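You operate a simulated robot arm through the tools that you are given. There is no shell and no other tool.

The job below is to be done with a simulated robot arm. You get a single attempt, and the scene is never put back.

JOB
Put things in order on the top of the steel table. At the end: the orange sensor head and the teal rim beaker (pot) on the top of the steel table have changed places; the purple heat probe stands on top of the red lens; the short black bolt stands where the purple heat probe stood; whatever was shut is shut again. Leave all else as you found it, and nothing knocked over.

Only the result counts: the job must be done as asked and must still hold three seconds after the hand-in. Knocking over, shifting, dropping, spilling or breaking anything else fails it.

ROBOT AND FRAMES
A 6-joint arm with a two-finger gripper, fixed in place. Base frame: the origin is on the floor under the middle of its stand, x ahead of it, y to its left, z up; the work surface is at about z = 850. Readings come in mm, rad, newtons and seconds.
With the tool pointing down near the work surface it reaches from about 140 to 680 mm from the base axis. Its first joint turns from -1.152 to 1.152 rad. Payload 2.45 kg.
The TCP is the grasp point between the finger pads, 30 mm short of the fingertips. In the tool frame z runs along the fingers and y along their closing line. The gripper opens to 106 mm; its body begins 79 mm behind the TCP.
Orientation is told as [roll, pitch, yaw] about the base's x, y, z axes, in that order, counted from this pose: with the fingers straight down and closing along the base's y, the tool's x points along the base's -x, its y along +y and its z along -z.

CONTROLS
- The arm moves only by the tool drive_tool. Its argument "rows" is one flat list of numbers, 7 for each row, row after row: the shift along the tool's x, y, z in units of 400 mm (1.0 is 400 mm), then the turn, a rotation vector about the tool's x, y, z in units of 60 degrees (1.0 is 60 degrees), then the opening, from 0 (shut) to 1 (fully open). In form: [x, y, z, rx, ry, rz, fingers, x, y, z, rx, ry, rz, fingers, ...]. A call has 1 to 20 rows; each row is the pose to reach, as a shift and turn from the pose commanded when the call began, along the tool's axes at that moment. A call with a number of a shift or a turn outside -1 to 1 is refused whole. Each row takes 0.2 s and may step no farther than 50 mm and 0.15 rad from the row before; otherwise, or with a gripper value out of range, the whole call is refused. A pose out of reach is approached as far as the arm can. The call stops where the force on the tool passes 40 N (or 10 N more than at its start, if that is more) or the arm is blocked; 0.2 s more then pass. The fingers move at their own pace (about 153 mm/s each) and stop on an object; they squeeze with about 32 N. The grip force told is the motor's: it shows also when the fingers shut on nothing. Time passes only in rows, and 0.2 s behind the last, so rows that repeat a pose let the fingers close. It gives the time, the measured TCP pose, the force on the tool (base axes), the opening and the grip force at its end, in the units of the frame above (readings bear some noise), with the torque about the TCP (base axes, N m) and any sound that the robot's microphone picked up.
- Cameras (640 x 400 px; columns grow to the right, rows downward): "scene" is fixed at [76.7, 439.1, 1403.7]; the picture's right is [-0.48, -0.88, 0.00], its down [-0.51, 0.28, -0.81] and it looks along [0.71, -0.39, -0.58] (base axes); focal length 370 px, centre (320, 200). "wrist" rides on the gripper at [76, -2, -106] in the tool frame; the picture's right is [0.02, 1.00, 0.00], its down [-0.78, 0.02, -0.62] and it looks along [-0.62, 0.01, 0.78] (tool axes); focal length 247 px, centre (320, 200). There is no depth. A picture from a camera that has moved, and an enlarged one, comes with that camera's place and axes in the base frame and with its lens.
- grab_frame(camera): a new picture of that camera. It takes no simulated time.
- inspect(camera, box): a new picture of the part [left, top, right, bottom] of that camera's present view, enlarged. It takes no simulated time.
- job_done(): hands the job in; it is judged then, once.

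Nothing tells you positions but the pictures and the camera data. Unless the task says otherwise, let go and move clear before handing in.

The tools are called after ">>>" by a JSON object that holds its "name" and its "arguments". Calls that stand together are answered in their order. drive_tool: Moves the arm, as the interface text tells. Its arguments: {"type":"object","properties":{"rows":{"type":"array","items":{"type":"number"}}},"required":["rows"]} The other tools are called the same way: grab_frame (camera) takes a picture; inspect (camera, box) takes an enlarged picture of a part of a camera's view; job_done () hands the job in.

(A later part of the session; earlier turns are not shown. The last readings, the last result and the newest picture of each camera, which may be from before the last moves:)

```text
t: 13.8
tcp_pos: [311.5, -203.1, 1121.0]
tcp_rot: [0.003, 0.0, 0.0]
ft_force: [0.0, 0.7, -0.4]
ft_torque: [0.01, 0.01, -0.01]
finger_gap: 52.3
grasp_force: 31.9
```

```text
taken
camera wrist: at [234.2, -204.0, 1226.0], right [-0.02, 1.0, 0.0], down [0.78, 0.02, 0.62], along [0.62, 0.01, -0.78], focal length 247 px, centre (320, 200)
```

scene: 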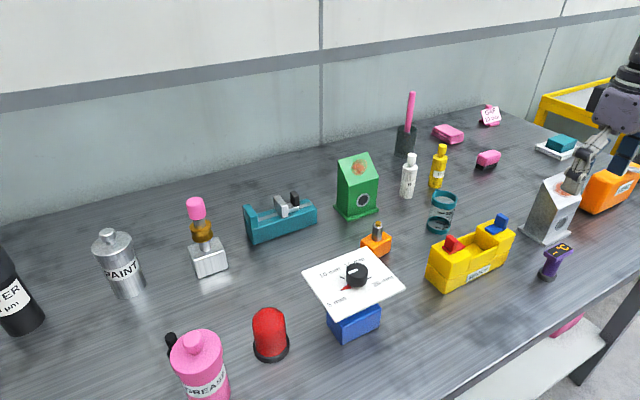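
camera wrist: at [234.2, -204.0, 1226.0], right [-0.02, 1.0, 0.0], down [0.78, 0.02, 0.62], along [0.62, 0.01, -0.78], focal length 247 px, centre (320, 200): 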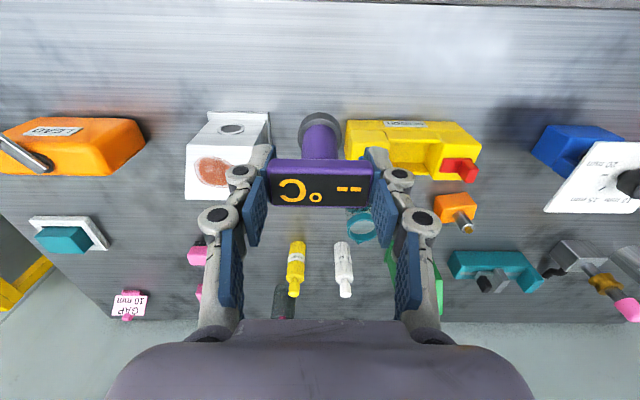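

The probe is held firmly and upright. I'll carry it at height towards the red lens in two legs.

>>> {"name": "drive_tool", "arguments": {"rows": [-0.0233, 0.1133, 0, 0, 0, 0, 0.3, -0.0467, 0.2267, 0, 0, 0, 0, 0.3, -0.07, 0.34, 0, 0, 0, 0, 0.3, -0.0933, 0.4533, 0, 0, 0, 0, 0.3, -0.1167, 0.5667, 0, 0, 0, 0, 0.3, -0.14, 0.68, 0, 0, 0, 0, 0.3]}}

>>> {"name": "drive_tool", "arguments": {"rows": [-0.0233, 0.1133, 0, 0, 0, 0, 0.3, -0.0467, 0.2267, 0, 0, 0, 0, 0.3, -0.07, 0.34, 0, 0, 0, 0, 0.3, -0.0933, 0.4533, 0, 0, 0, 0, 0.3, -0.1167, 0.5667, 0, 0, 0, 0, 0.3, -0.14, 0.675, 0, 0, 0, 0, 0.3, -0.14, 0.675, 0, 0, 0, 0, 0.3]}}

>>> {"name": "grab_frame", "arguments": {"camera": "wrist"}}

>>> {"name": "grab_frame", "arguments": {"camera": "scene"}}

```text
t: 15.2
tcp_pos: [362.8, 64.9, 1119.8]
tcp_rot: [0.0, -0.002, 0.0]
ft_force: [0.2, 0.2, -0.6]
ft_torque: [0.0, -0.03, -0.04]
finger_gap: 52.1
grasp_force: 31.1
```

```text
t: 16.8
tcp_pos: [422.7, 336.5, 1124.1]
tcp_rot: [0.0, 0.001, -0.002]
ft_force: [0.3, 1.7, -0.9]
ft_torque: [-0.01, -0.04, 0.0]
finger_gap: 52.2
grasp_force: 32.8
```

```text
taken
camera wrist: at [346.8, 334.8, 1229.3], right [-0.02, 1.0, 0.0], down [0.78, 0.02, 0.62], along [0.62, 0.01, -0.78], focal length 247 px, centre (320, 200)
```

wrist: 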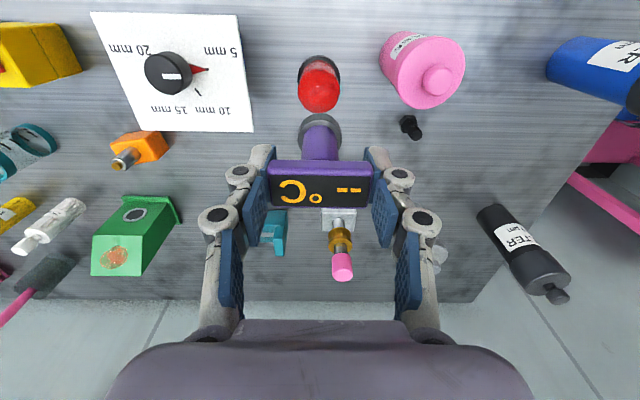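

```text
taken
```

scene: 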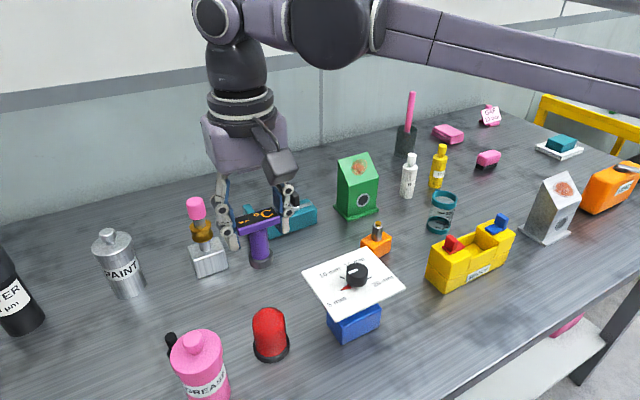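

The probe hangs just beyond the lens in the wrist view. I'll zoom in to measure the lens position precisely.

>>> {"name": "inspect", "arguments": {"camera": "wrist", "box": [280, 50, 360, 150]}}

>>> {"name": "inspect", "arguments": {"camera": "wrist", "box": [292, 50, 348, 120]}}

>>> {"name": "inspect", "arguments": {"camera": "scene", "box": [240, 300, 300, 370]}}

>>> {"name": "inspect", "arguments": {"camera": "scene", "box": [220, 190, 310, 280]}}

```text
4.00 times, centred on (320, 100) of wrist
camera zoom: at [346.8, 334.8, 1229.3], right [-0.02, 1.0, 0.0], down [0.78, 0.02, 0.62], along [0.62, 0.01, -0.78], focal length 988 px, centre (320, 600)
```

zoom: 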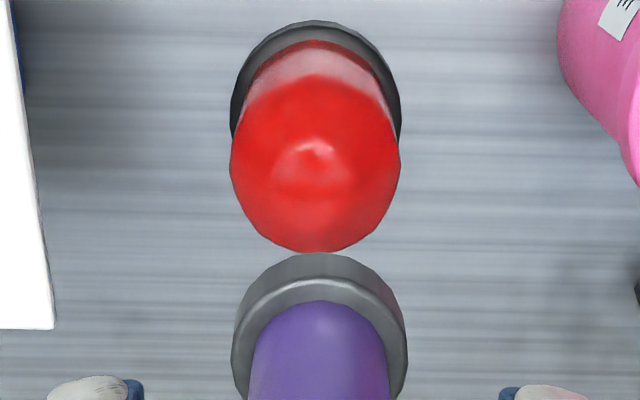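

```text
5.71 times, centred on (320, 85) of wrist
camera zoom: at [346.8, 334.8, 1229.3], right [-0.02, 1.0, 0.0], down [0.78, 0.02, 0.62], along [0.62, 0.01, -0.78], focal length 1411 px, centre (320, 857)
```

zoom: 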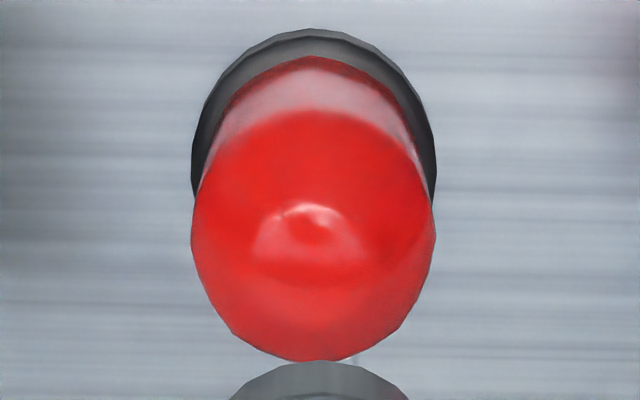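

```text
5.71 times, centred on (270, 335) of scene
camera zoom: at [76.6, 439.1, 1403.7], right [-0.48, -0.88, 0.0], down [-0.51, 0.28, -0.81], along [0.71, -0.39, -0.58], focal length 2116 px, centre (606, -571)
```

zoom: 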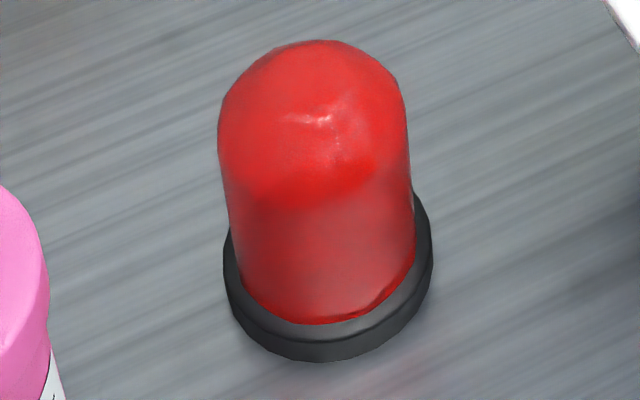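

```text
4.44 times, centred on (265, 235) of scene
camera zoom: at [76.6, 439.1, 1403.7], right [-0.48, -0.88, 0.0], down [-0.51, 0.28, -0.81], along [0.71, -0.39, -0.58], focal length 1646 px, centre (564, 44)
```

zoom: 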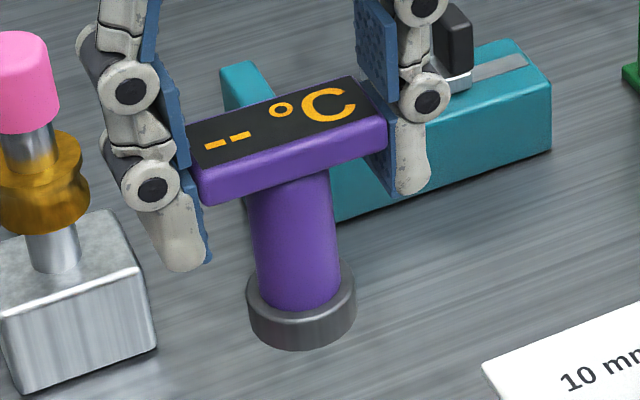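

The lens axis works out at about (429, 335.5) with its top near z = 938. The probe base is at about (422.7, 336.5), so I'll shift +6 mm in x and lower to just above the lens, then recheck.

>>> {"name": "drive_tool", "arguments": {"rows": [-0.0158, -0.0018, 0, 0, 0, 0, 0.3, -0.0158, -0.0018, 0.08, 0, 0, 0, 0.3, -0.0158, -0.0018, 0.16, 0, 0, 0, 0.3, -0.0158, -0.0018, 0.235, 0, 0, 0, 0.3, -0.0158, -0.0018, 0.235, 0, 0, 0, 0.3]}}

>>> {"name": "inspect", "arguments": {"camera": "wrist", "box": [270, 40, 370, 170]}}

>>> {"name": "inspect", "arguments": {"camera": "scene", "box": [225, 250, 315, 370]}}

```text
t: 18.0
tcp_pos: [427.3, 336.8, 1026.9]
tcp_rot: [0.003, -0.002, 0.0]
ft_force: [-0.7, -0.6, -0.2]
ft_torque: [0.03, -0.01, -0.02]
finger_gap: 52.1
grasp_force: 32.2
```

```text
3.08 times, centred on (320, 105) of wrist
camera zoom: at [351.0, 336.5, 1131.4], right [-0.02, 1.0, 0.0], down [0.78, 0.02, 0.62], along [0.62, 0.01, -0.78], focal length 760 px, centre (320, 492)
```

zoom: 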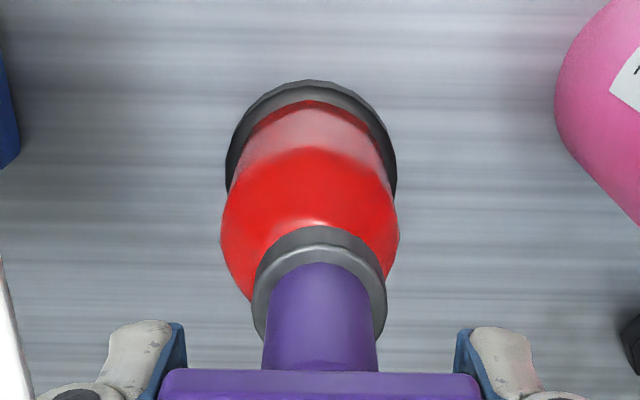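

```text
3.33 times, centred on (270, 310) of scene
camera zoom: at [76.7, 439.1, 1403.7], right [-0.48, -0.88, 0.0], down [-0.51, 0.28, -0.81], along [0.71, -0.39, -0.58], focal length 1235 px, centre (487, -167)
```

zoom: 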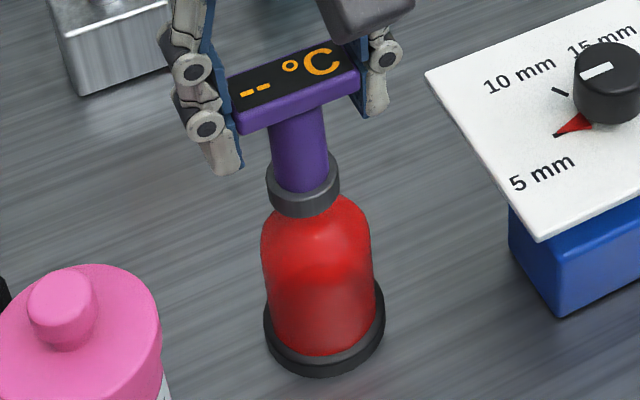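

The base is now a little off: it needs about +2.3 mm in x and -2.5 mm in y. I'll correct, come down another 10 mm and recheck.

>>> {"name": "drive_tool", "arguments": {"rows": [-0.0058, -0.0063, 0, 0, 0, 0, 0.3, -0.0058, -0.0063, 0.025, 0, 0, 0, 0.3, -0.0058, -0.0063, 0.025, 0, 0, 0, 0.3]}}

>>> {"name": "inspect", "arguments": {"camera": "wrist", "box": [280, 50, 360, 150]}}

>>> {"name": "inspect", "arguments": {"camera": "scene", "box": [235, 280, 305, 370]}}

```text
t: 18.8
tcp_pos: [429.9, 334.7, 1017.5]
tcp_rot: [0.001, -0.002, -0.002]
ft_force: [0.1, 0.3, -0.2]
ft_torque: [-0.03, -0.01, -0.04]
finger_gap: 51.9
grasp_force: 32.1
```

```text
4.00 times, centred on (320, 100) of wrist
camera zoom: at [353.8, 333.2, 1122.6], right [-0.02, 1.0, 0.0], down [0.78, 0.02, 0.62], along [0.62, 0.01, -0.78], focal length 988 px, centre (320, 600)
```

zoom: 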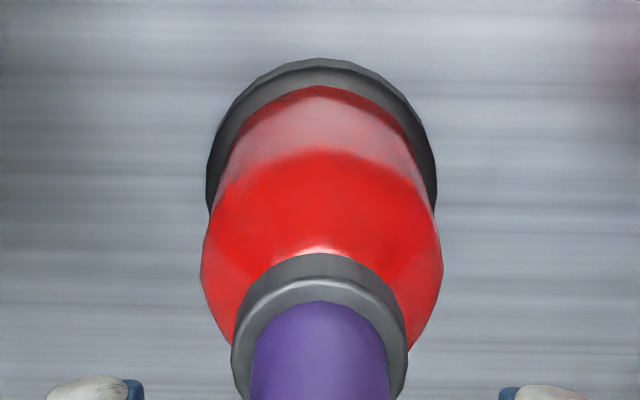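

```text
4.44 times, centred on (270, 325) of scene
camera zoom: at [76.7, 439.1, 1403.7], right [-0.48, -0.88, 0.0], down [-0.51, 0.28, -0.81], along [0.71, -0.39, -0.58], focal length 1646 px, centre (542, -356)
```

zoom: 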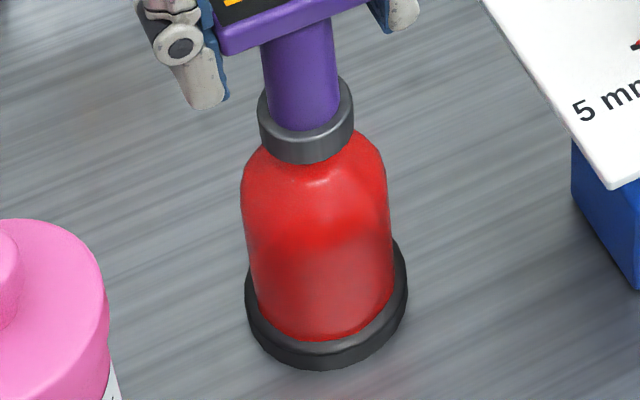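

The probe base and lens now line up to within about 1 mm in both views. I'll lower in small steps, watching the force.

>>> {"name": "drive_tool", "arguments": {"rows": [0.001, 0, 0.0075, 0, 0, 0, 0.3, 0.001, 0, 0.015, 0, 0, 0, 0.3, 0.001, 0, 0.015, 0, 0, 0, 0.3]}}

>>> {"name": "inspect", "arguments": {"camera": "scene", "box": [235, 280, 305, 370]}}

```text
t: 19.6
tcp_pos: [430.4, 334.1, 1008.7]
tcp_rot: [0.004, -0.001, 0.0]
ft_force: [-0.1, -0.1, 0.2]
ft_torque: [0.01, 0.03, 0.02]
finger_gap: 52.0
grasp_force: 31.6
```

```text
4.44 times, centred on (270, 325) of scene
camera zoom: at [76.7, 439.1, 1403.7], right [-0.48, -0.88, 0.0], down [-0.51, 0.28, -0.81], along [0.71, -0.39, -0.58], focal length 1646 px, centre (542, -356)
```

zoom: 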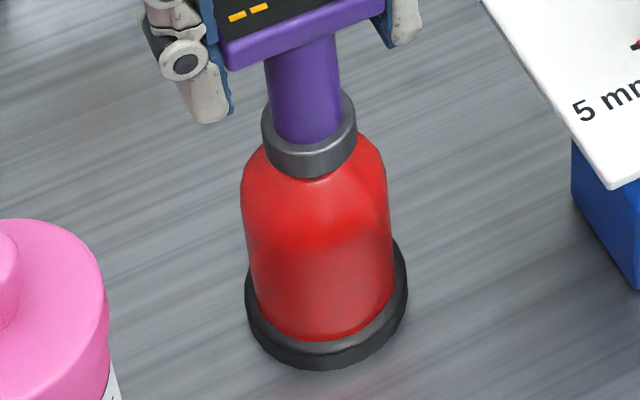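

No contact yet. I'll continue in 1 mm steps.

>>> {"name": "drive_tool", "arguments": {"rows": [0, 0, 0.0025, 0, 0, 0, 0.3, 0, 0, 0.005, 0, 0, 0, 0.3]}}

>>> {"name": "drive_tool", "arguments": {"rows": [0, 0, 0.0025, 0, 0, 0, 0.3, 0, 0, 0.0025, 0, 0, 0, 0.3]}}

>>> {"name": "inspect", "arguments": {"camera": "scene", "box": [235, 280, 305, 370]}}

```text
t: 20.2
tcp_pos: [429.6, 333.2, 1008.9]
tcp_rot: [0.002, -0.001, 0.0]
ft_force: [0.3, -0.2, -1.2]
ft_torque: [0.01, 0.01, -0.01]
finger_gap: 52.2
grasp_force: 32.2
```

```text
t: 20.8
tcp_pos: [431.9, 333.5, 1007.3]
tcp_rot: [0.003, -0.002, 0.0]
ft_force: [0.5, 0.3, -0.2]
ft_torque: [0.01, -0.01, -0.02]
finger_gap: 52.3
grasp_force: 32.5
```

```text
4.44 times, centred on (270, 325) of scene
camera zoom: at [76.7, 439.1, 1403.7], right [-0.48, -0.88, 0.0], down [-0.51, 0.28, -0.81], along [0.71, -0.39, -0.58], focal length 1646 px, centre (542, -356)
```

zoom: 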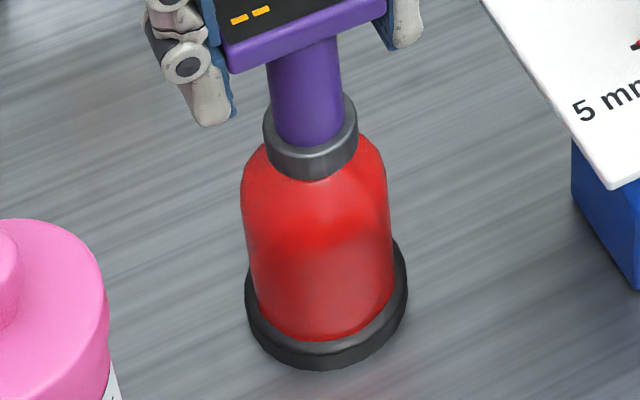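

>>> {"name": "drive_tool", "arguments": {"rows": [0, 0, 0.0025, 0, 0, 0, 0.3, 0, 0, 0.0025, 0, 0, 0, 0.3]}}

>>> {"name": "drive_tool", "arguments": {"rows": [0, 0, 0.0025, 0, 0, 0, 0.3, 0, 0, 0.0025, 0, 0, 0, 0.3]}}

```text
t: 21.4
tcp_pos: [430.3, 332.7, 1007.1]
tcp_rot: [0.003, -0.001, -0.001]
ft_force: [0.5, 0.7, -1.1]
ft_torque: [-0.01, 0.01, -0.03]
finger_gap: 52.0
grasp_force: 32.1
```

```text
t: 22.0
tcp_pos: [430.3, 332.4, 1006.3]
tcp_rot: [0.001, -0.002, 0.001]
ft_force: [-0.2, -0.1, -1.8]
ft_torque: [-0.02, 0.0, 0.0]
finger_gap: 52.4
grasp_force: 32.5
```

The y reading has drifted by about 2 mm, so I'll check the alignment visually before going further.

>>> {"name": "inspect", "arguments": {"camera": "wrist", "box": [280, 50, 360, 150]}}

>>> {"name": "inspect", "arguments": {"camera": "scene", "box": [235, 280, 305, 370]}}

```text
4.00 times, centred on (320, 100) of wrist
camera zoom: at [353.8, 331.8, 1110.6], right [-0.02, 1.0, 0.0], down [0.78, 0.02, 0.62], along [0.62, 0.01, -0.78], focal length 988 px, centre (320, 600)
```

zoom: 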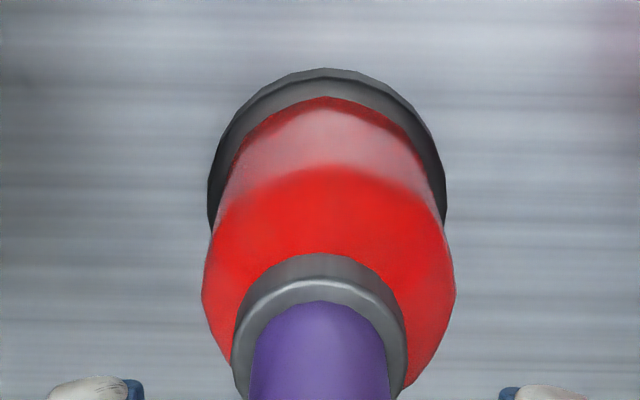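

```text
4.44 times, centred on (270, 325) of scene
camera zoom: at [76.7, 439.1, 1403.7], right [-0.48, -0.88, 0.0], down [-0.51, 0.28, -0.81], along [0.71, -0.39, -0.58], focal length 1646 px, centre (542, -356)
```

zoom: 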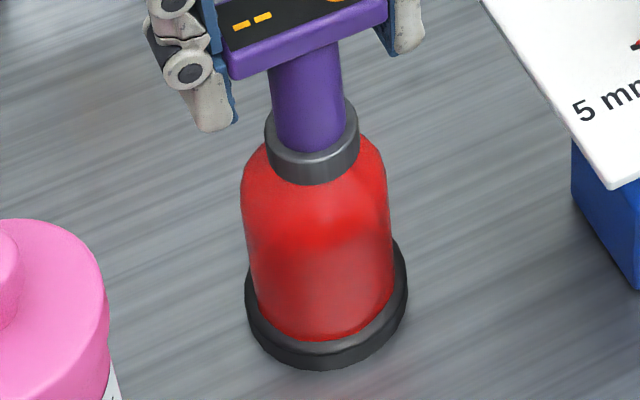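

The hand really did drift about 1.8 mm in -y relative to the lens. I'll correct +1.8 mm in y and lower another 1 mm.

>>> {"name": "drive_tool", "arguments": {"rows": [0, 0.0045, 0, 0, 0, 0, 0.3, 0, 0.0045, 0.0025, 0, 0, 0, 0.3, 0, 0.0045, 0.0025, 0, 0, 0, 0.3]}}

>>> {"name": "inspect", "arguments": {"camera": "wrist", "box": [280, 50, 360, 150]}}

```text
t: 22.8
tcp_pos: [429.9, 334.2, 1003.7]
tcp_rot: [0.003, -0.002, -0.001]
ft_force: [0.5, -0.3, -0.8]
ft_torque: [-0.01, 0.01, -0.01]
finger_gap: 51.9
grasp_force: 32.4
```

```text
4.00 times, centred on (320, 100) of wrist
camera zoom: at [353.7, 333.2, 1109.6], right [-0.02, 1.0, 0.0], down [0.78, 0.02, 0.62], along [0.62, 0.01, -0.78], focal length 988 px, centre (320, 600)
```

zoom: 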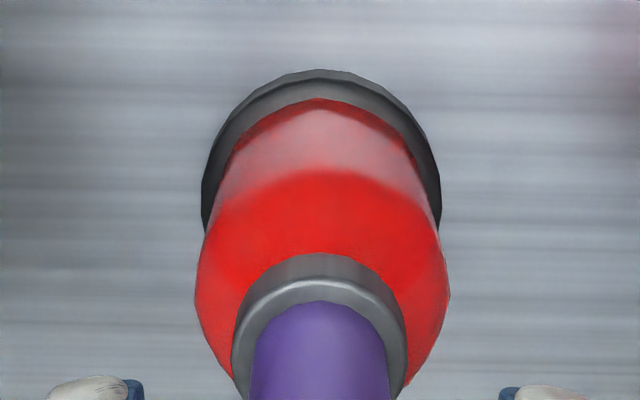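

Alignment is back within about 0.5 mm. I'll keep lowering 1 mm at a time until contact.

>>> {"name": "drive_tool", "arguments": {"rows": [0, 0.0008, 0.0025, 0, 0, 0, 0.3, 0, 0.0008, 0.0025, 0, 0, 0, 0.3]}}

>>> {"name": "drive_tool", "arguments": {"rows": [0, 0.0008, 0.0025, 0, 0, 0, 0.3, 0, 0.0008, 0.0025, 0, 0, 0, 0.3]}}

>>> {"name": "inspect", "arguments": {"camera": "scene", "box": [235, 280, 305, 370]}}

```text
t: 23.4
tcp_pos: [429.0, 333.7, 1002.5]
tcp_rot: [0.002, -0.003, 0.0]
ft_force: [0.8, -0.1, -1.5]
ft_torque: [-0.04, -0.01, 0.02]
finger_gap: 52.3
grasp_force: 31.8
```

```text
t: 24.0
tcp_pos: [430.4, 334.7, 1003.1]
tcp_rot: [-0.001, -0.002, -0.003]
ft_force: [0.3, -1.0, 5.3]
ft_torque: [-0.14, -0.07, -0.04]
finger_gap: 52.5
grasp_force: 31.8
```

```text
4.44 times, centred on (270, 325) of scene
camera zoom: at [76.6, 439.0, 1403.7], right [-0.48, -0.88, 0.0], down [-0.51, 0.28, -0.81], along [0.71, -0.39, -0.58], focal length 1646 px, centre (542, -356)
```

zoom: 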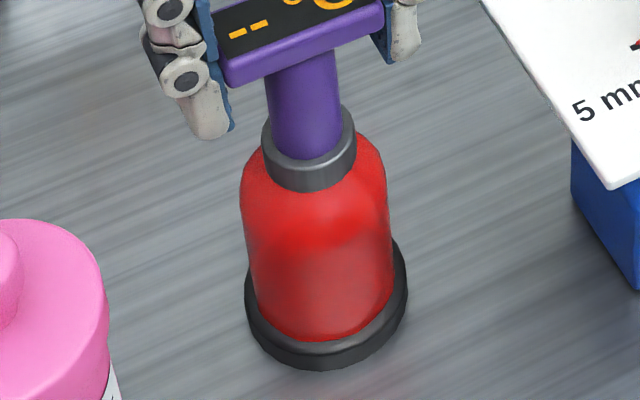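

Contact shows as about 5 N upward. I'll check alignment once more before easing the fingers open.

>>> {"name": "inspect", "arguments": {"camera": "wrist", "box": [280, 50, 360, 150]}}

>>> {"name": "inspect", "arguments": {"camera": "scene", "box": [250, 290, 290, 330]}}

```text
4.00 times, centred on (320, 100) of wrist
camera zoom: at [353.5, 333.4, 1108.2], right [-0.02, 1.0, 0.0], down [0.78, 0.02, 0.62], along [0.62, 0.01, -0.78], focal length 988 px, centre (320, 600)
```

zoom: 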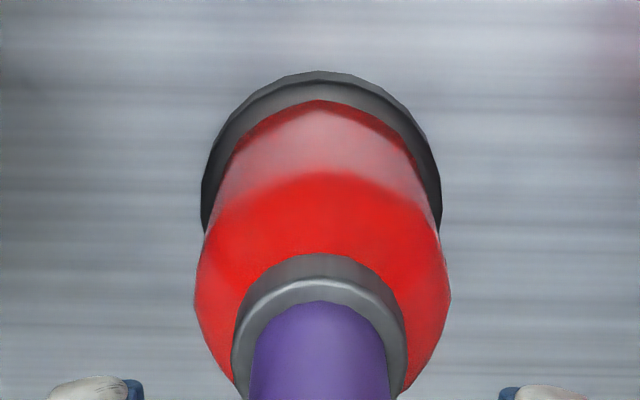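

```text
10.00 times, centred on (270, 310) of scene
camera zoom: at [76.6, 439.0, 1403.7], right [-0.48, -0.88, 0.0], down [-0.51, 0.28, -0.81], along [0.71, -0.39, -0.58], focal length 3704 px, centre (820, -900)
```

zoom: 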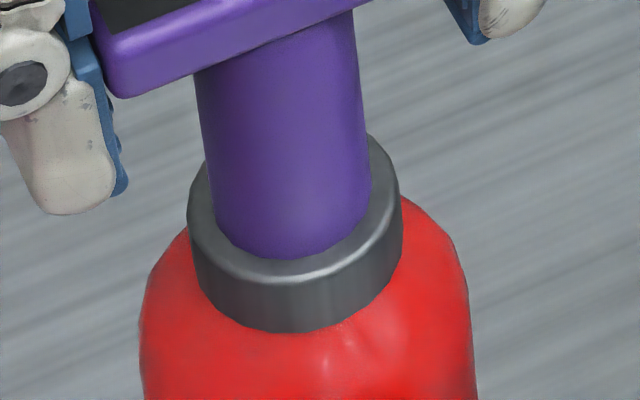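

It looks centred. I'll ease the fingers open slightly, so they still surround the head, and watch whether the probe stands.

>>> {"name": "drive_tool", "arguments": {"rows": [0, 0, 0, 0, 0, 0, 0.51, 0, 0, 0, 0, 0, 0, 0.53, 0, 0, 0, 0, 0, 0, 0.54, 0, 0, 0, 0, 0, 0, 0.54, 0, 0, 0, 0, 0, 0, 0.54]}}

>>> {"name": "inspect", "arguments": {"camera": "scene", "box": [235, 260, 305, 330]}}

>>> {"name": "inspect", "arguments": {"camera": "wrist", "box": [240, 50, 400, 250]}}

```text
t: 25.2
tcp_pos: [428.7, 335.0, 1003.8]
tcp_rot: [0.0, -0.003, -0.001]
ft_force: [-0.9, -0.4, -0.1]
ft_torque: [0.01, -0.02, -0.04]
finger_gap: 57.2
grasp_force: 0.0
```

```text
5.71 times, centred on (270, 295) of scene
camera zoom: at [76.7, 439.1, 1403.7], right [-0.48, -0.88, 0.0], down [-0.51, 0.28, -0.81], along [0.71, -0.39, -0.58], focal length 2116 px, centre (606, -343)
```

zoom: 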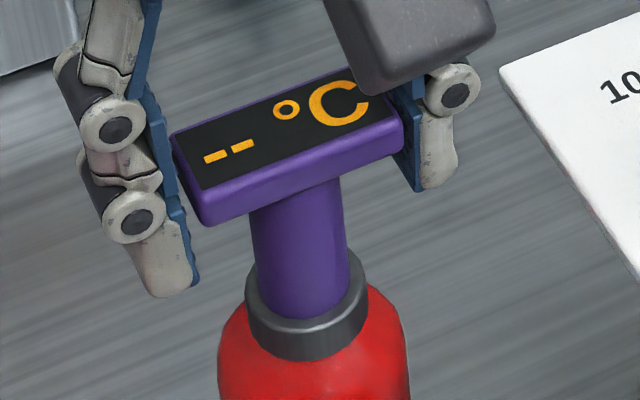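

```text
2.00 times, centred on (320, 150) of wrist
camera zoom: at [353.4, 333.5, 1108.0], right [-0.02, 1.0, 0.0], down [0.78, 0.02, 0.62], along [0.62, 0.01, -0.78], focal length 494 px, centre (320, 300)
```

zoom: 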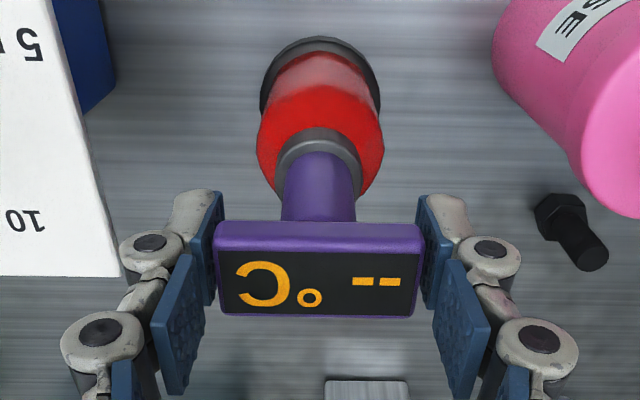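

The probe appears to stand freely. I'll open wider and check again.

>>> {"name": "drive_tool", "arguments": {"rows": [0, 0, 0, 0, 0, 0, 0.6, 0, 0, 0, 0, 0, 0, 0.65, 0, 0, 0, 0, 0, 0, 0.7, 0, 0, 0, 0, 0, 0, 0.7, 0, 0, 0, 0, 0, 0, 0.7]}}

>>> {"name": "inspect", "arguments": {"camera": "scene", "box": [235, 260, 305, 330]}}

>>> {"name": "inspect", "arguments": {"camera": "wrist", "box": [240, 50, 400, 250]}}

```text
t: 26.4
tcp_pos: [430.1, 334.5, 1003.5]
tcp_rot: [0.001, -0.001, 0.001]
ft_force: [-0.2, -0.3, -0.5]
ft_torque: [0.0, 0.0, 0.01]
finger_gap: 74.3
grasp_force: 0.0
```

```text
5.71 times, centred on (270, 295) of scene
camera zoom: at [76.7, 439.1, 1403.7], right [-0.48, -0.88, 0.0], down [-0.51, 0.28, -0.81], along [0.71, -0.39, -0.58], focal length 2116 px, centre (606, -343)
```

zoom: 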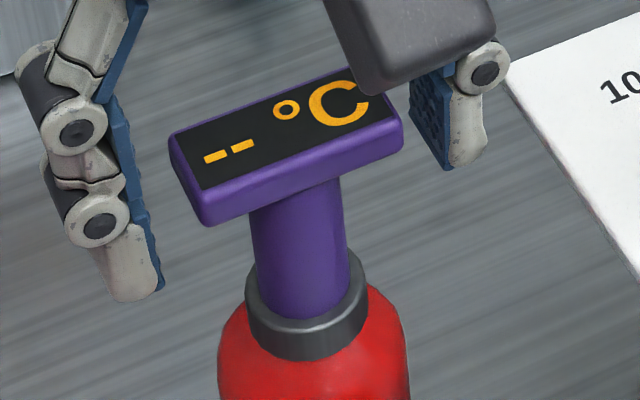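

```text
2.00 times, centred on (320, 150) of wrist
camera zoom: at [353.4, 333.6, 1108.0], right [-0.02, 1.0, 0.0], down [0.78, 0.02, 0.62], along [0.62, 0.01, -0.78], focal length 494 px, centre (320, 300)
```

zoom: 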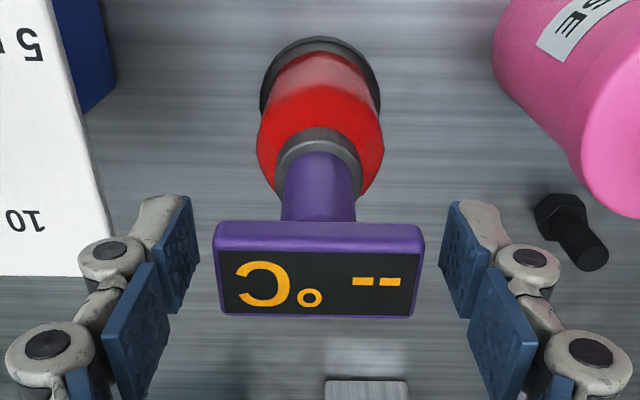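

The probe stands on its own on the lens. I'll rise straight up with the same opening, since the dial panel is close to one finger.

>>> {"name": "drive_tool", "arguments": {"rows": [0, 0, -0.03, 0, 0, 0, 0.7, 0, 0, -0.08, 0, 0, 0, 0.7, 0, 0, -0.15, 0, 0, 0, 0.7, 0, 0, -0.25, 0, 0, 0, 0.7, 0, 0, -0.32, 0, 0, 0, 0.7]}}

>>> {"name": "grab_frame", "arguments": {"camera": "scene"}}

>>> {"name": "grab_frame", "arguments": {"camera": "wrist"}}

```text
t: 27.6
tcp_pos: [430.8, 336.7, 1129.0]
tcp_rot: [0.003, -0.002, 0.0]
ft_force: [0.0, 0.1, 0.1]
ft_torque: [0.01, -0.01, -0.01]
finger_gap: 74.1
grasp_force: 0.0
```

```text
taken
```

scene: 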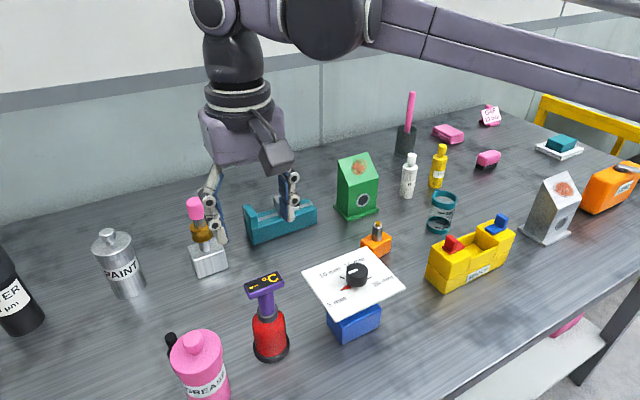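

```text
taken
camera wrist: at [353.7, 334.5, 1234.7], right [-0.02, 1.0, 0.0], down [0.78, 0.02, 0.62], along [0.62, 0.01, -0.78], focal length 247 px, centre (320, 200)
```

wrist: 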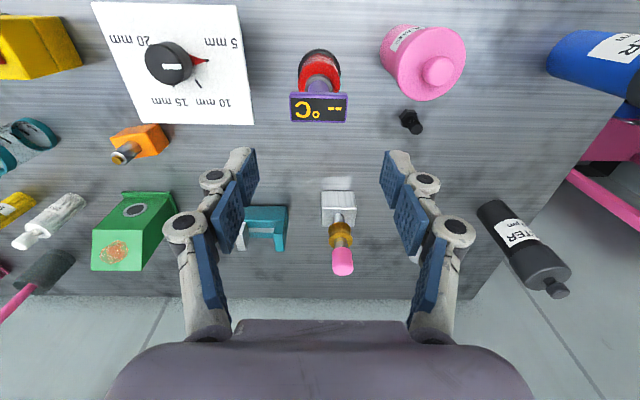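

The probe is standing steadily on the lens. Next is the bolt at about (491, 476), next to the grease can. I'll yaw the hand -25° so the wrist camera and fingers clear the can, and hover above it.

>>> {"name": "drive_tool", "arguments": {"rows": [-0.0375, 0.087, 0.025, 0, 0, 0.104, 0.6, -0.075, 0.174, 0.05, 0, 0, 0.208, 0.55, -0.1125, 0.261, 0.075, 0, 0, 0.312, 0.5, -0.15, 0.3475, 0.1, 0, 0, 0.4167, 0.5, -0.15, 0.3475, 0.1, 0, 0, 0.4167, 0.5]}}

>>> {"name": "grab_frame", "arguments": {"camera": "wrist"}}

>>> {"name": "grab_frame", "arguments": {"camera": "scene"}}

```text
t: 28.8
tcp_pos: [463.8, 447.3, 1068.5]
tcp_rot: [0.003, 0.0, -0.438]
ft_force: [0.0, 0.4, -0.2]
ft_torque: [-0.01, 0.01, -0.01]
finger_gap: 53.1
grasp_force: 0.0
out of reach, approached as far as the arm can: row 3, 4, 5
```

```text
taken
camera wrist: at [394.2, 478.0, 1173.3], right [0.41, 0.91, 0.0], down [0.72, -0.32, 0.62], along [0.57, -0.25, -0.78], focal length 247 px, centre (320, 200)
```

wrist: 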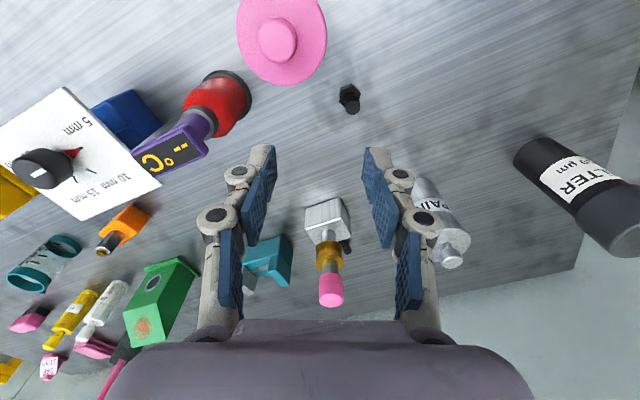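

```text
taken
```

scene: 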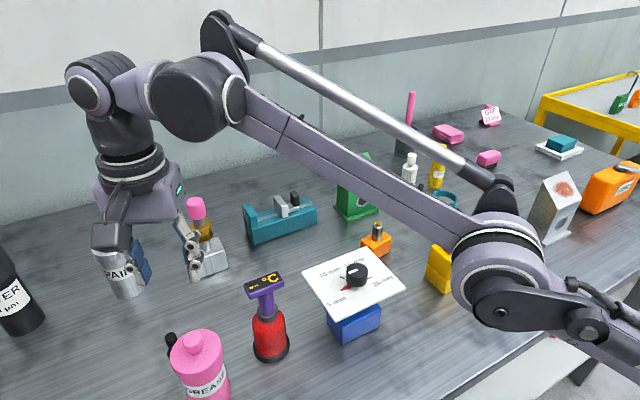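

The arm can't extend that far at this height, but its reach grows lower down. I'll measure the bolt again from here.

>>> {"name": "inspect", "arguments": {"camera": "wrist", "box": [310, 70, 390, 120]}}

>>> {"name": "inspect", "arguments": {"camera": "wrist", "box": [220, 0, 380, 120]}}

>>> {"name": "inspect", "arguments": {"camera": "scene", "box": [60, 140, 240, 300]}}

```text
8.00 times, centred on (350, 95) of wrist
camera zoom: at [394.2, 478.0, 1173.3], right [0.41, 0.91, 0.0], down [0.72, -0.32, 0.62], along [0.57, -0.25, -0.78], focal length 1976 px, centre (80, 1040)
```

zoom: 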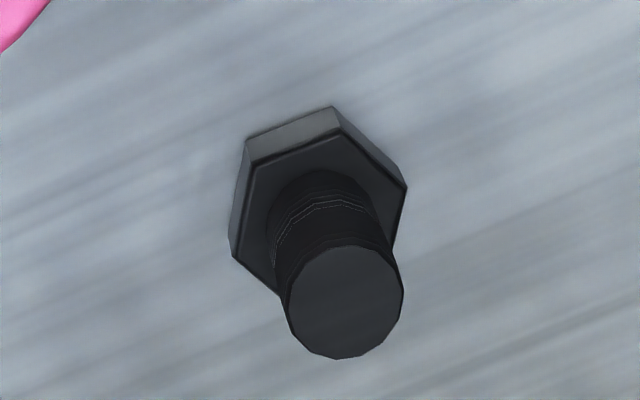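

```text
3.33 times, centred on (300, 60) of wrist
camera zoom: at [394.2, 478.0, 1173.3], right [0.41, 0.91, 0.0], down [0.72, -0.32, 0.62], along [0.57, -0.25, -0.78], focal length 823 px, centre (387, 667)
```

zoom: 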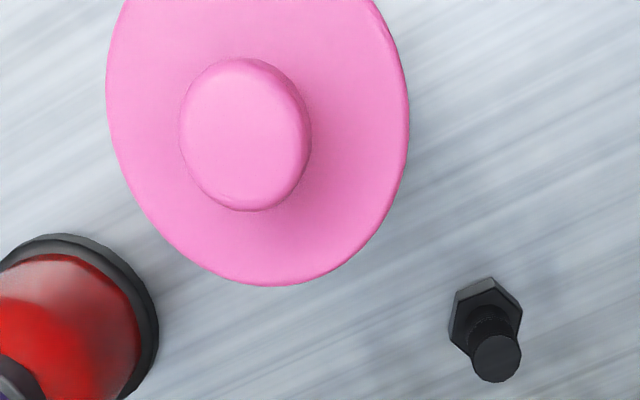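

```text
2.50 times, centred on (150, 220) of scene
camera zoom: at [76.6, 439.1, 1403.7], right [-0.48, -0.88, 0.0], down [-0.51, 0.28, -0.81], along [0.71, -0.39, -0.58], focal length 926 px, centre (745, 150)
```

zoom: 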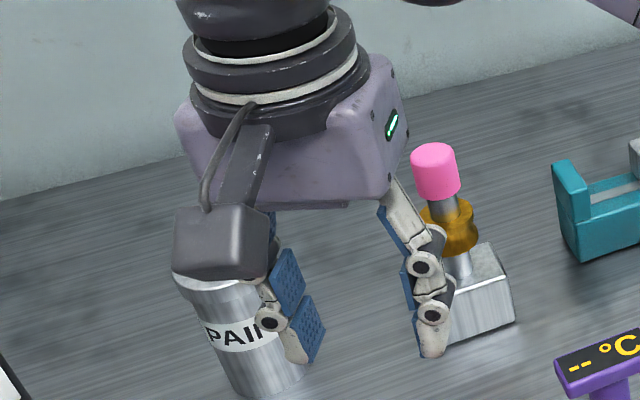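

The bolt stands at about (489, 475), right at the reach limit (682 mm), and is reachable lower down. I'll descend outward, clear of the grease can, to z ≈ 955.

>>> {"name": "drive_tool", "arguments": {"rows": [-0.0049, 0.0195, 0.0946, 0, 0, 0, 0.5, -0.0097, 0.039, 0.1892, 0, 0, 0, 0.5, -0.0146, 0.0584, 0.2838, 0, 0, 0, 0.5, -0.0146, 0.0584, 0.2838, 0, 0, 0, 0.5]}}

>>> {"name": "grab_frame", "arguments": {"camera": "wrist"}}

>>> {"name": "inspect", "arguments": {"camera": "scene", "box": [60, 200, 300, 400]}}

```text
t: 29.8
tcp_pos: [478.5, 465.1, 954.2]
tcp_rot: [0.001, 0.001, -0.438]
ft_force: [0.3, 0.3, -0.8]
ft_torque: [0.0, 0.0, 0.02]
finger_gap: 52.9
grasp_force: 0.1
```

```text
taken
camera wrist: at [409.4, 495.6, 1058.6], right [0.4, 0.91, 0.0], down [0.72, -0.32, 0.62], along [0.57, -0.25, -0.78], focal length 247 px, centre (320, 200)
```

wrist: 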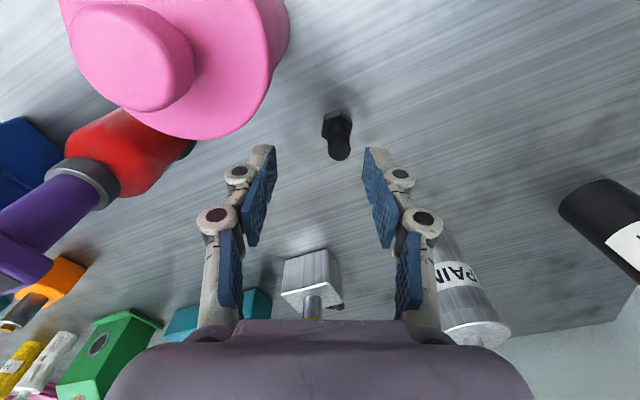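

```text
2.00 times, centred on (180, 300) of scene
camera zoom: at [76.6, 439.1, 1403.7], right [-0.48, -0.88, 0.0], down [-0.51, 0.28, -0.81], along [0.71, -0.39, -0.58], focal length 741 px, centre (600, 0)
```

zoom: 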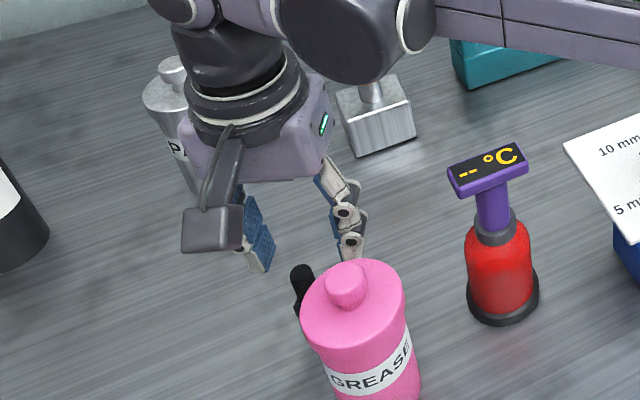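

>>> {"name": "inspect", "arguments": {"camera": "wrist", "box": [300, 95, 380, 170]}}

```text
5.33 times, centred on (340, 132) of wrist
camera zoom: at [409.4, 495.6, 1058.6], right [0.4, 0.91, 0.0], down [0.72, -0.32, 0.62], along [0.57, -0.25, -0.78], focal length 1317 px, centre (213, 560)
```

zoom: 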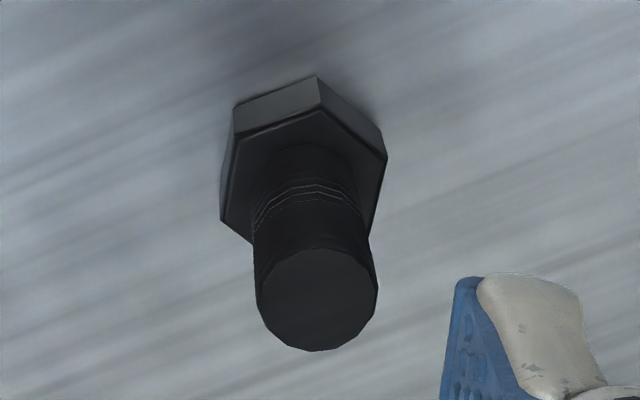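

The bolt estimate holds at (489, 475.5). I'll move the last few millimetres outward and down to z ≈ 893, then check the position before closing.

>>> {"name": "drive_tool", "arguments": {"rows": [-0.0064, 0.0174, 0.0375, 0, 0, 0, 0.5, -0.0128, 0.0347, 0.075, 0, 0, 0, 0.5, -0.0128, 0.0347, 0.115, 0, 0, 0, 0.5, -0.0128, 0.0347, 0.1525, 0, 0, 0, 0.5, -0.0128, 0.0347, 0.1525, 0, 0, 0, 0.5]}}

>>> {"name": "grab_frame", "arguments": {"camera": "wrist"}}

>>> {"name": "inspect", "arguments": {"camera": "scene", "box": [60, 200, 300, 400]}}

```text
t: 31.0
tcp_pos: [488.9, 475.3, 895.5]
tcp_rot: [0.002, 0.0, -0.436]
ft_force: [0.1, 0.1, 0.3]
ft_torque: [-0.01, 0.0, 0.0]
finger_gap: 53.6
grasp_force: 0.1
```

```text
taken
camera wrist: at [418.6, 506.3, 1001.5], right [0.4, 0.91, 0.0], down [0.72, -0.32, 0.62], along [0.57, -0.25, -0.78], focal length 247 px, centre (320, 200)
```

wrist: 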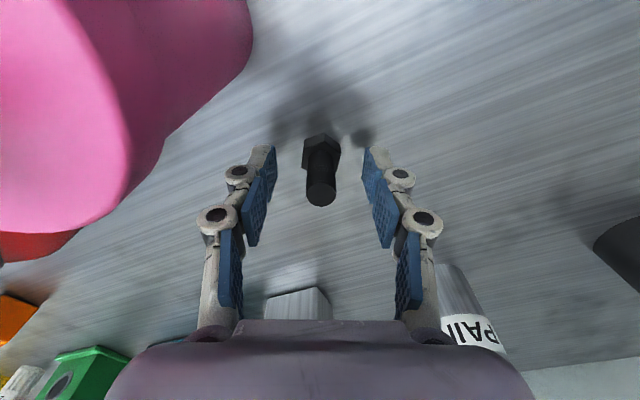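

```text
2.00 times, centred on (180, 300) of scene
camera zoom: at [76.7, 439.1, 1403.7], right [-0.48, -0.88, 0.0], down [-0.51, 0.28, -0.81], along [0.71, -0.39, -0.58], focal length 741 px, centre (600, 0)
```

zoom: 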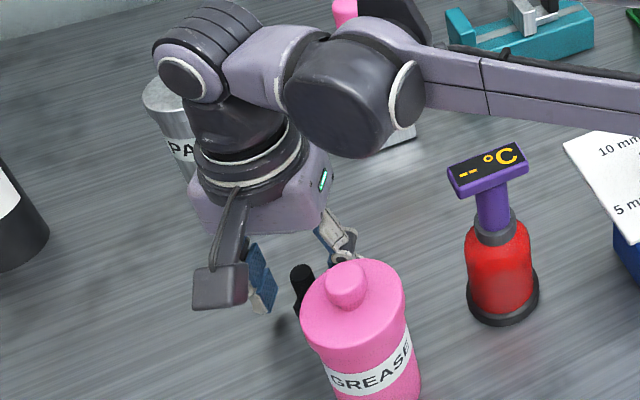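

The bolt is centred between the pads. Closing on the shank.

>>> {"name": "drive_tool", "arguments": {"rows": [0, 0, 0, 0, 0, 0, 0.35, 0, 0, 0, 0, 0, 0, 0.2, 0, 0, 0, 0, 0, 0, 0.05, 0, 0, 0, 0, 0, 0, 0.0, 0, 0, 0, 0, 0, 0, 0.0]}}

>>> {"name": "grab_frame", "arguments": {"camera": "wrist"}}

```text
t: 32.2
tcp_pos: [488.2, 474.6, 896.3]
tcp_rot: [0.001, 0.0, -0.437]
ft_force: [0.4, -1.2, -0.4]
ft_torque: [0.04, 0.02, -0.01]
finger_gap: 14.1
grasp_force: 32.3
```

```text
taken
camera wrist: at [418.5, 506.3, 1001.8], right [0.4, 0.91, 0.0], down [0.72, -0.32, 0.62], along [0.57, -0.25, -0.78], focal length 247 px, centre (320, 200)
```

wrist: 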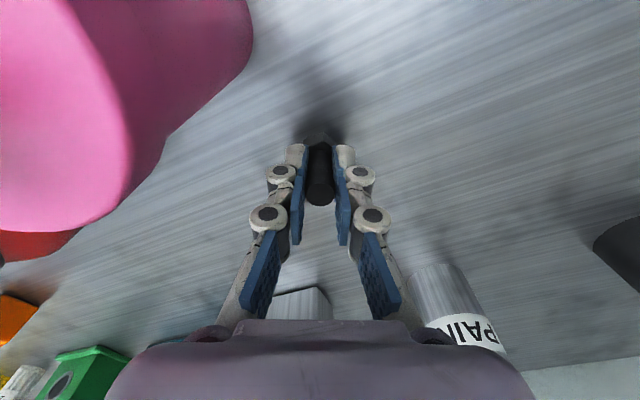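

The bolt is gripped with a 14 mm gap. I'll retrace up and inward, clear of the grease can, to z ≈ 1130.

>>> {"name": "drive_tool", "arguments": {"rows": [0.001, -0.003, -0.02, 0, 0, 0, 0, 0.0061, -0.0165, -0.0725, 0, 0, 0, 0, 0.0122, -0.033, -0.145, 0, 0, 0, 0, 0.017, -0.0516, -0.24, 0, 0, 0, 0, 0.0219, -0.0702, -0.335, 0, 0, 0, 0, 0.0267, -0.0888, -0.43, 0, 0, 0, 0, 0.0582, -0.147, -0.4817, 0, 0, 0, 0, 0.0896, -0.205, -0.533, 0, 0, 0, 0, 0.121, -0.2635, -0.585, 0, 0, 0, 0]}}

>>> {"name": "grab_frame", "arguments": {"camera": "wrist"}}

>>> {"name": "grab_frame", "arguments": {"camera": "scene"}}

```text
t: 34.2
tcp_pos: [396.5, 399.7, 1128.7]
tcp_rot: [0.001, 0.001, -0.438]
ft_force: [0.1, -0.7, -0.2]
ft_torque: [0.05, 0.0, -0.02]
finger_gap: 13.8
grasp_force: 31.4
```

```text
taken
camera wrist: at [327.7, 431.1, 1234.2], right [0.4, 0.91, 0.0], down [0.72, -0.32, 0.62], along [0.57, -0.25, -0.78], focal length 247 px, centre (320, 200)
```

wrist: 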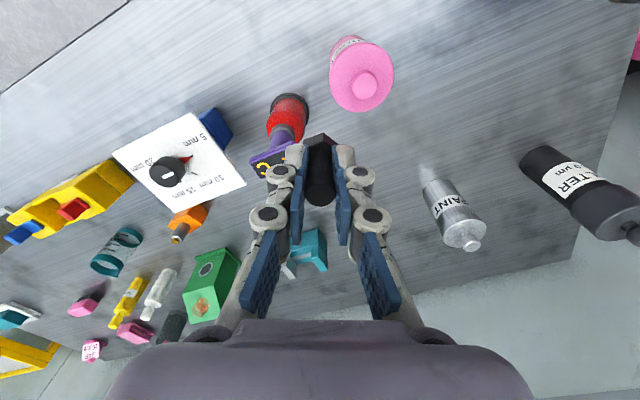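

```text
taken
```

scene: 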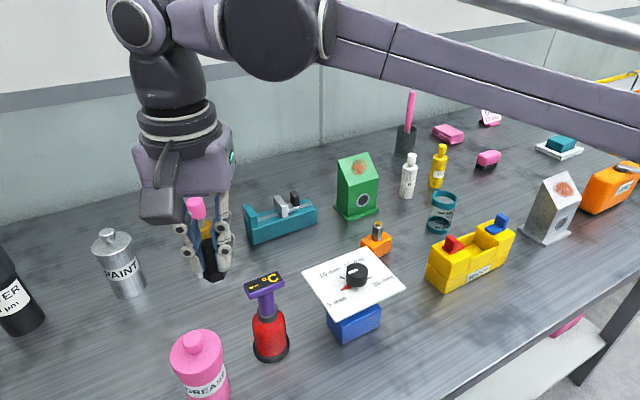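

The bolt is secure. I'll carry it over towards the probe's old place, turning the hand back to yaw 0 on the way.

>>> {"name": "drive_tool", "arguments": {"rows": [-0.0259, -0.1061, 0, 0, 0, -0.0597, 0, -0.0517, -0.2123, 0, 0, 0, -0.1194, 0, -0.0776, -0.3184, 0, 0, 0, -0.179, 0, -0.1034, -0.4246, 0, 0, 0, -0.2387, 0, -0.1293, -0.5307, 0, 0, 0, -0.2984, 0, -0.1551, -0.6369, 0, 0, 0, -0.358, 0, -0.181, -0.743, 0, 0, 0, -0.4183, 0]}}

```text
t: 35.8
tcp_pos: [335.9, 102.4, 1130.1]
tcp_rot: [0.002, -0.002, 0.001]
ft_force: [0.4, -0.3, -1.8]
ft_torque: [0.02, 0.02, 0.02]
finger_gap: 13.8
grasp_force: 32.0
```

>>> {"name": "drive_tool", "arguments": {"rows": [0.0094, -0.1099, 0, 0, 0, 0, 0, 0.0189, -0.2197, 0, 0, 0, 0, 0, 0.0283, -0.3296, 0, 0, 0, 0, 0, 0.0377, -0.4394, 0, 0, 0, 0, 0, 0.0471, -0.5493, 0, 0, 0, 0, 0, 0.0566, -0.6591, 0, 0, 0, 0, 0, 0.066, -0.769, 0, 0, 0, 0, 0, 0.066, -0.769, 0.11, 0, 0, 0, 0, 0.066, -0.769, 0.22, 0, 0, 0, 0, 0.066, -0.769, 0.325, 0, 0, 0, 0, 0.066, -0.769, 0.325, 0, 0, 0, 0]}}

>>> {"name": "inspect", "arguments": {"camera": "wrist", "box": [220, 60, 420, 260]}}

>>> {"name": "inspect", "arguments": {"camera": "scene", "box": [500, 150, 640, 300]}}

```text
t: 38.2
tcp_pos: [312.2, -207.9, 997.5]
tcp_rot: [0.001, 0.0, 0.002]
ft_force: [-0.3, 0.0, -1.2]
ft_torque: [-0.03, 0.01, 0.0]
finger_gap: 14.0
grasp_force: 32.3
```

```text
2.00 times, centred on (320, 160) of wrist
camera zoom: at [236.7, -209.3, 1103.4], right [-0.02, 1.0, 0.0], down [0.78, 0.02, 0.62], along [0.62, 0.01, -0.78], focal length 494 px, centre (320, 280)
```

zoom: 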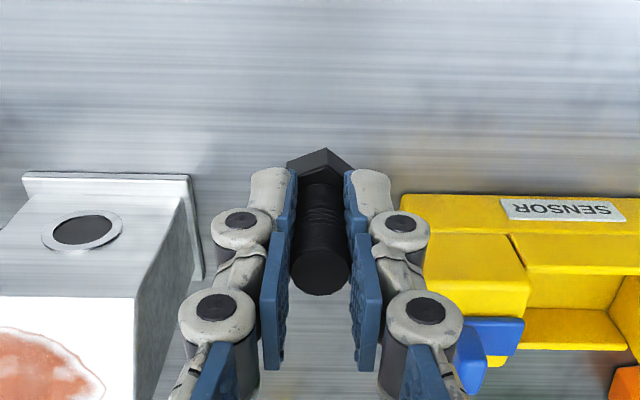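

```text
2.67 times, centred on (570, 225) of scene
camera zoom: at [76.7, 439.1, 1403.7], right [-0.48, -0.88, 0.0], down [-0.51, 0.28, -0.81], along [0.71, -0.39, -0.58], focal length 988 px, centre (-347, 133)
```

zoom: 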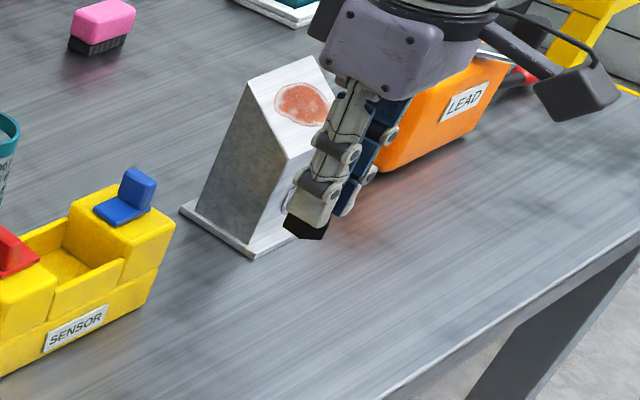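

The bolt is upright in the grip, about 2.5 mm forward of the TCP. To put it at the probe's old spot (309.5, -205.3) I need roughly -5.3 mm in x and +2.4 mm in y, then I'll lower to just above the table.

>>> {"name": "drive_tool", "arguments": {"rows": [0.0133, 0.006, 0, 0, 0, 0, 0, 0.0133, 0.006, 0.1, 0, 0, 0, 0, 0.0133, 0.006, 0.18, 0, 0, 0, 0, 0.0133, 0.006, 0.235, 0, 0, 0, 0, 0.0133, 0.006, 0.235, 0, 0, 0, 0]}}

>>> {"name": "inspect", "arguments": {"camera": "wrist", "box": [220, 60, 420, 260]}}

>>> {"name": "inspect", "arguments": {"camera": "scene", "box": [510, 210, 610, 300]}}

```text
t: 39.4
tcp_pos: [306.5, -204.9, 904.5]
tcp_rot: [0.002, 0.0, 0.003]
ft_force: [0.4, 0.7, 0.2]
ft_torque: [0.04, 0.01, 0.03]
finger_gap: 13.8
grasp_force: 32.0
```

```text
2.00 times, centred on (320, 160) of wrist
camera zoom: at [229.6, -205.9, 1009.9], right [-0.02, 1.0, 0.0], down [0.78, 0.02, 0.62], along [0.62, 0.01, -0.78], focal length 494 px, centre (320, 280)
```

zoom: 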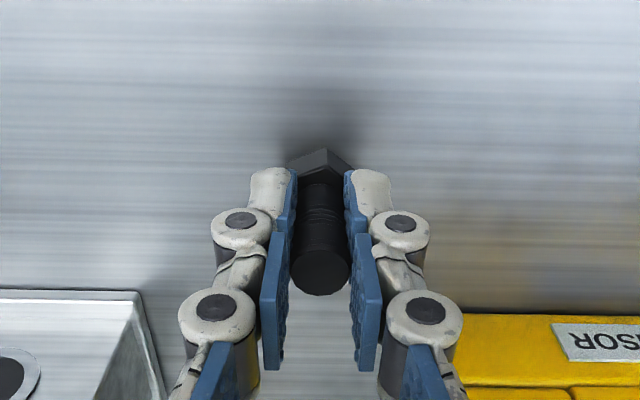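

```text
4.44 times, centred on (560, 255) of scene
camera zoom: at [76.7, 439.1, 1403.7], right [-0.48, -0.88, 0.0], down [-0.51, 0.28, -0.81], along [0.71, -0.39, -0.58], focal length 1646 px, centre (-747, -44)
```

zoom: 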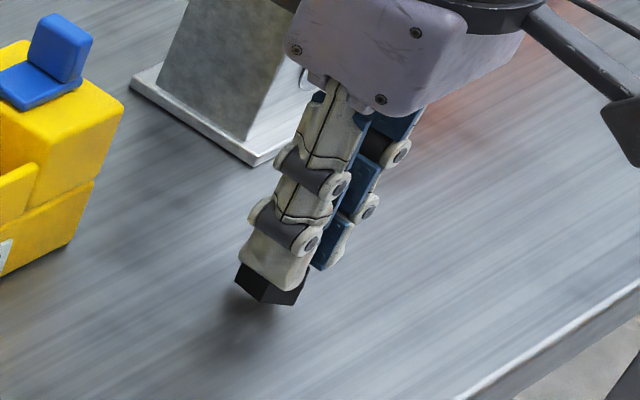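

Bolt is at roughly (308, -204.3), so I'll nudge +1.5 mm in x and -0.9 mm in y, then lower carefully to the table.

>>> {"name": "drive_tool", "arguments": {"rows": [-0.0038, -0.0022, 0, 0, 0, 0, 0, -0.0038, -0.0022, 0.0075, 0, 0, 0, 0, -0.0038, -0.0022, 0.014, 0, 0, 0, 0, -0.0038, -0.0022, 0.014, 0, 0, 0, 0]}}

>>> {"name": "drive_tool", "arguments": {"rows": [0, 0, 0.0025, 0, 0, 0, 0, 0, 0, 0.0025, 0, 0, 0, 0]}}

>>> {"name": "inspect", "arguments": {"camera": "scene", "box": [510, 210, 610, 300]}}

```text
t: 40.4
tcp_pos: [307.3, -206.1, 899.7]
tcp_rot: [0.001, 0.0, 0.002]
ft_force: [0.1, -0.7, -1.4]
ft_torque: [0.06, 0.0, 0.0]
finger_gap: 14.0
grasp_force: 32.4
```

```text
t: 41.0
tcp_pos: [306.5, -206.1, 900.4]
tcp_rot: [0.002, 0.001, 0.003]
ft_force: [0.4, 0.0, -0.4]
ft_torque: [-0.01, 0.0, 0.01]
finger_gap: 13.7
grasp_force: 31.8
```

```text
4.44 times, centred on (560, 255) of scene
camera zoom: at [76.7, 439.1, 1403.7], right [-0.48, -0.88, 0.0], down [-0.51, 0.28, -0.81], along [0.71, -0.39, -0.58], focal length 1646 px, centre (-747, -44)
```

zoom: 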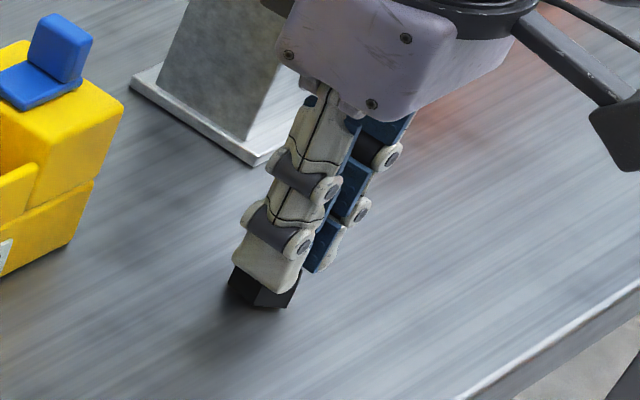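

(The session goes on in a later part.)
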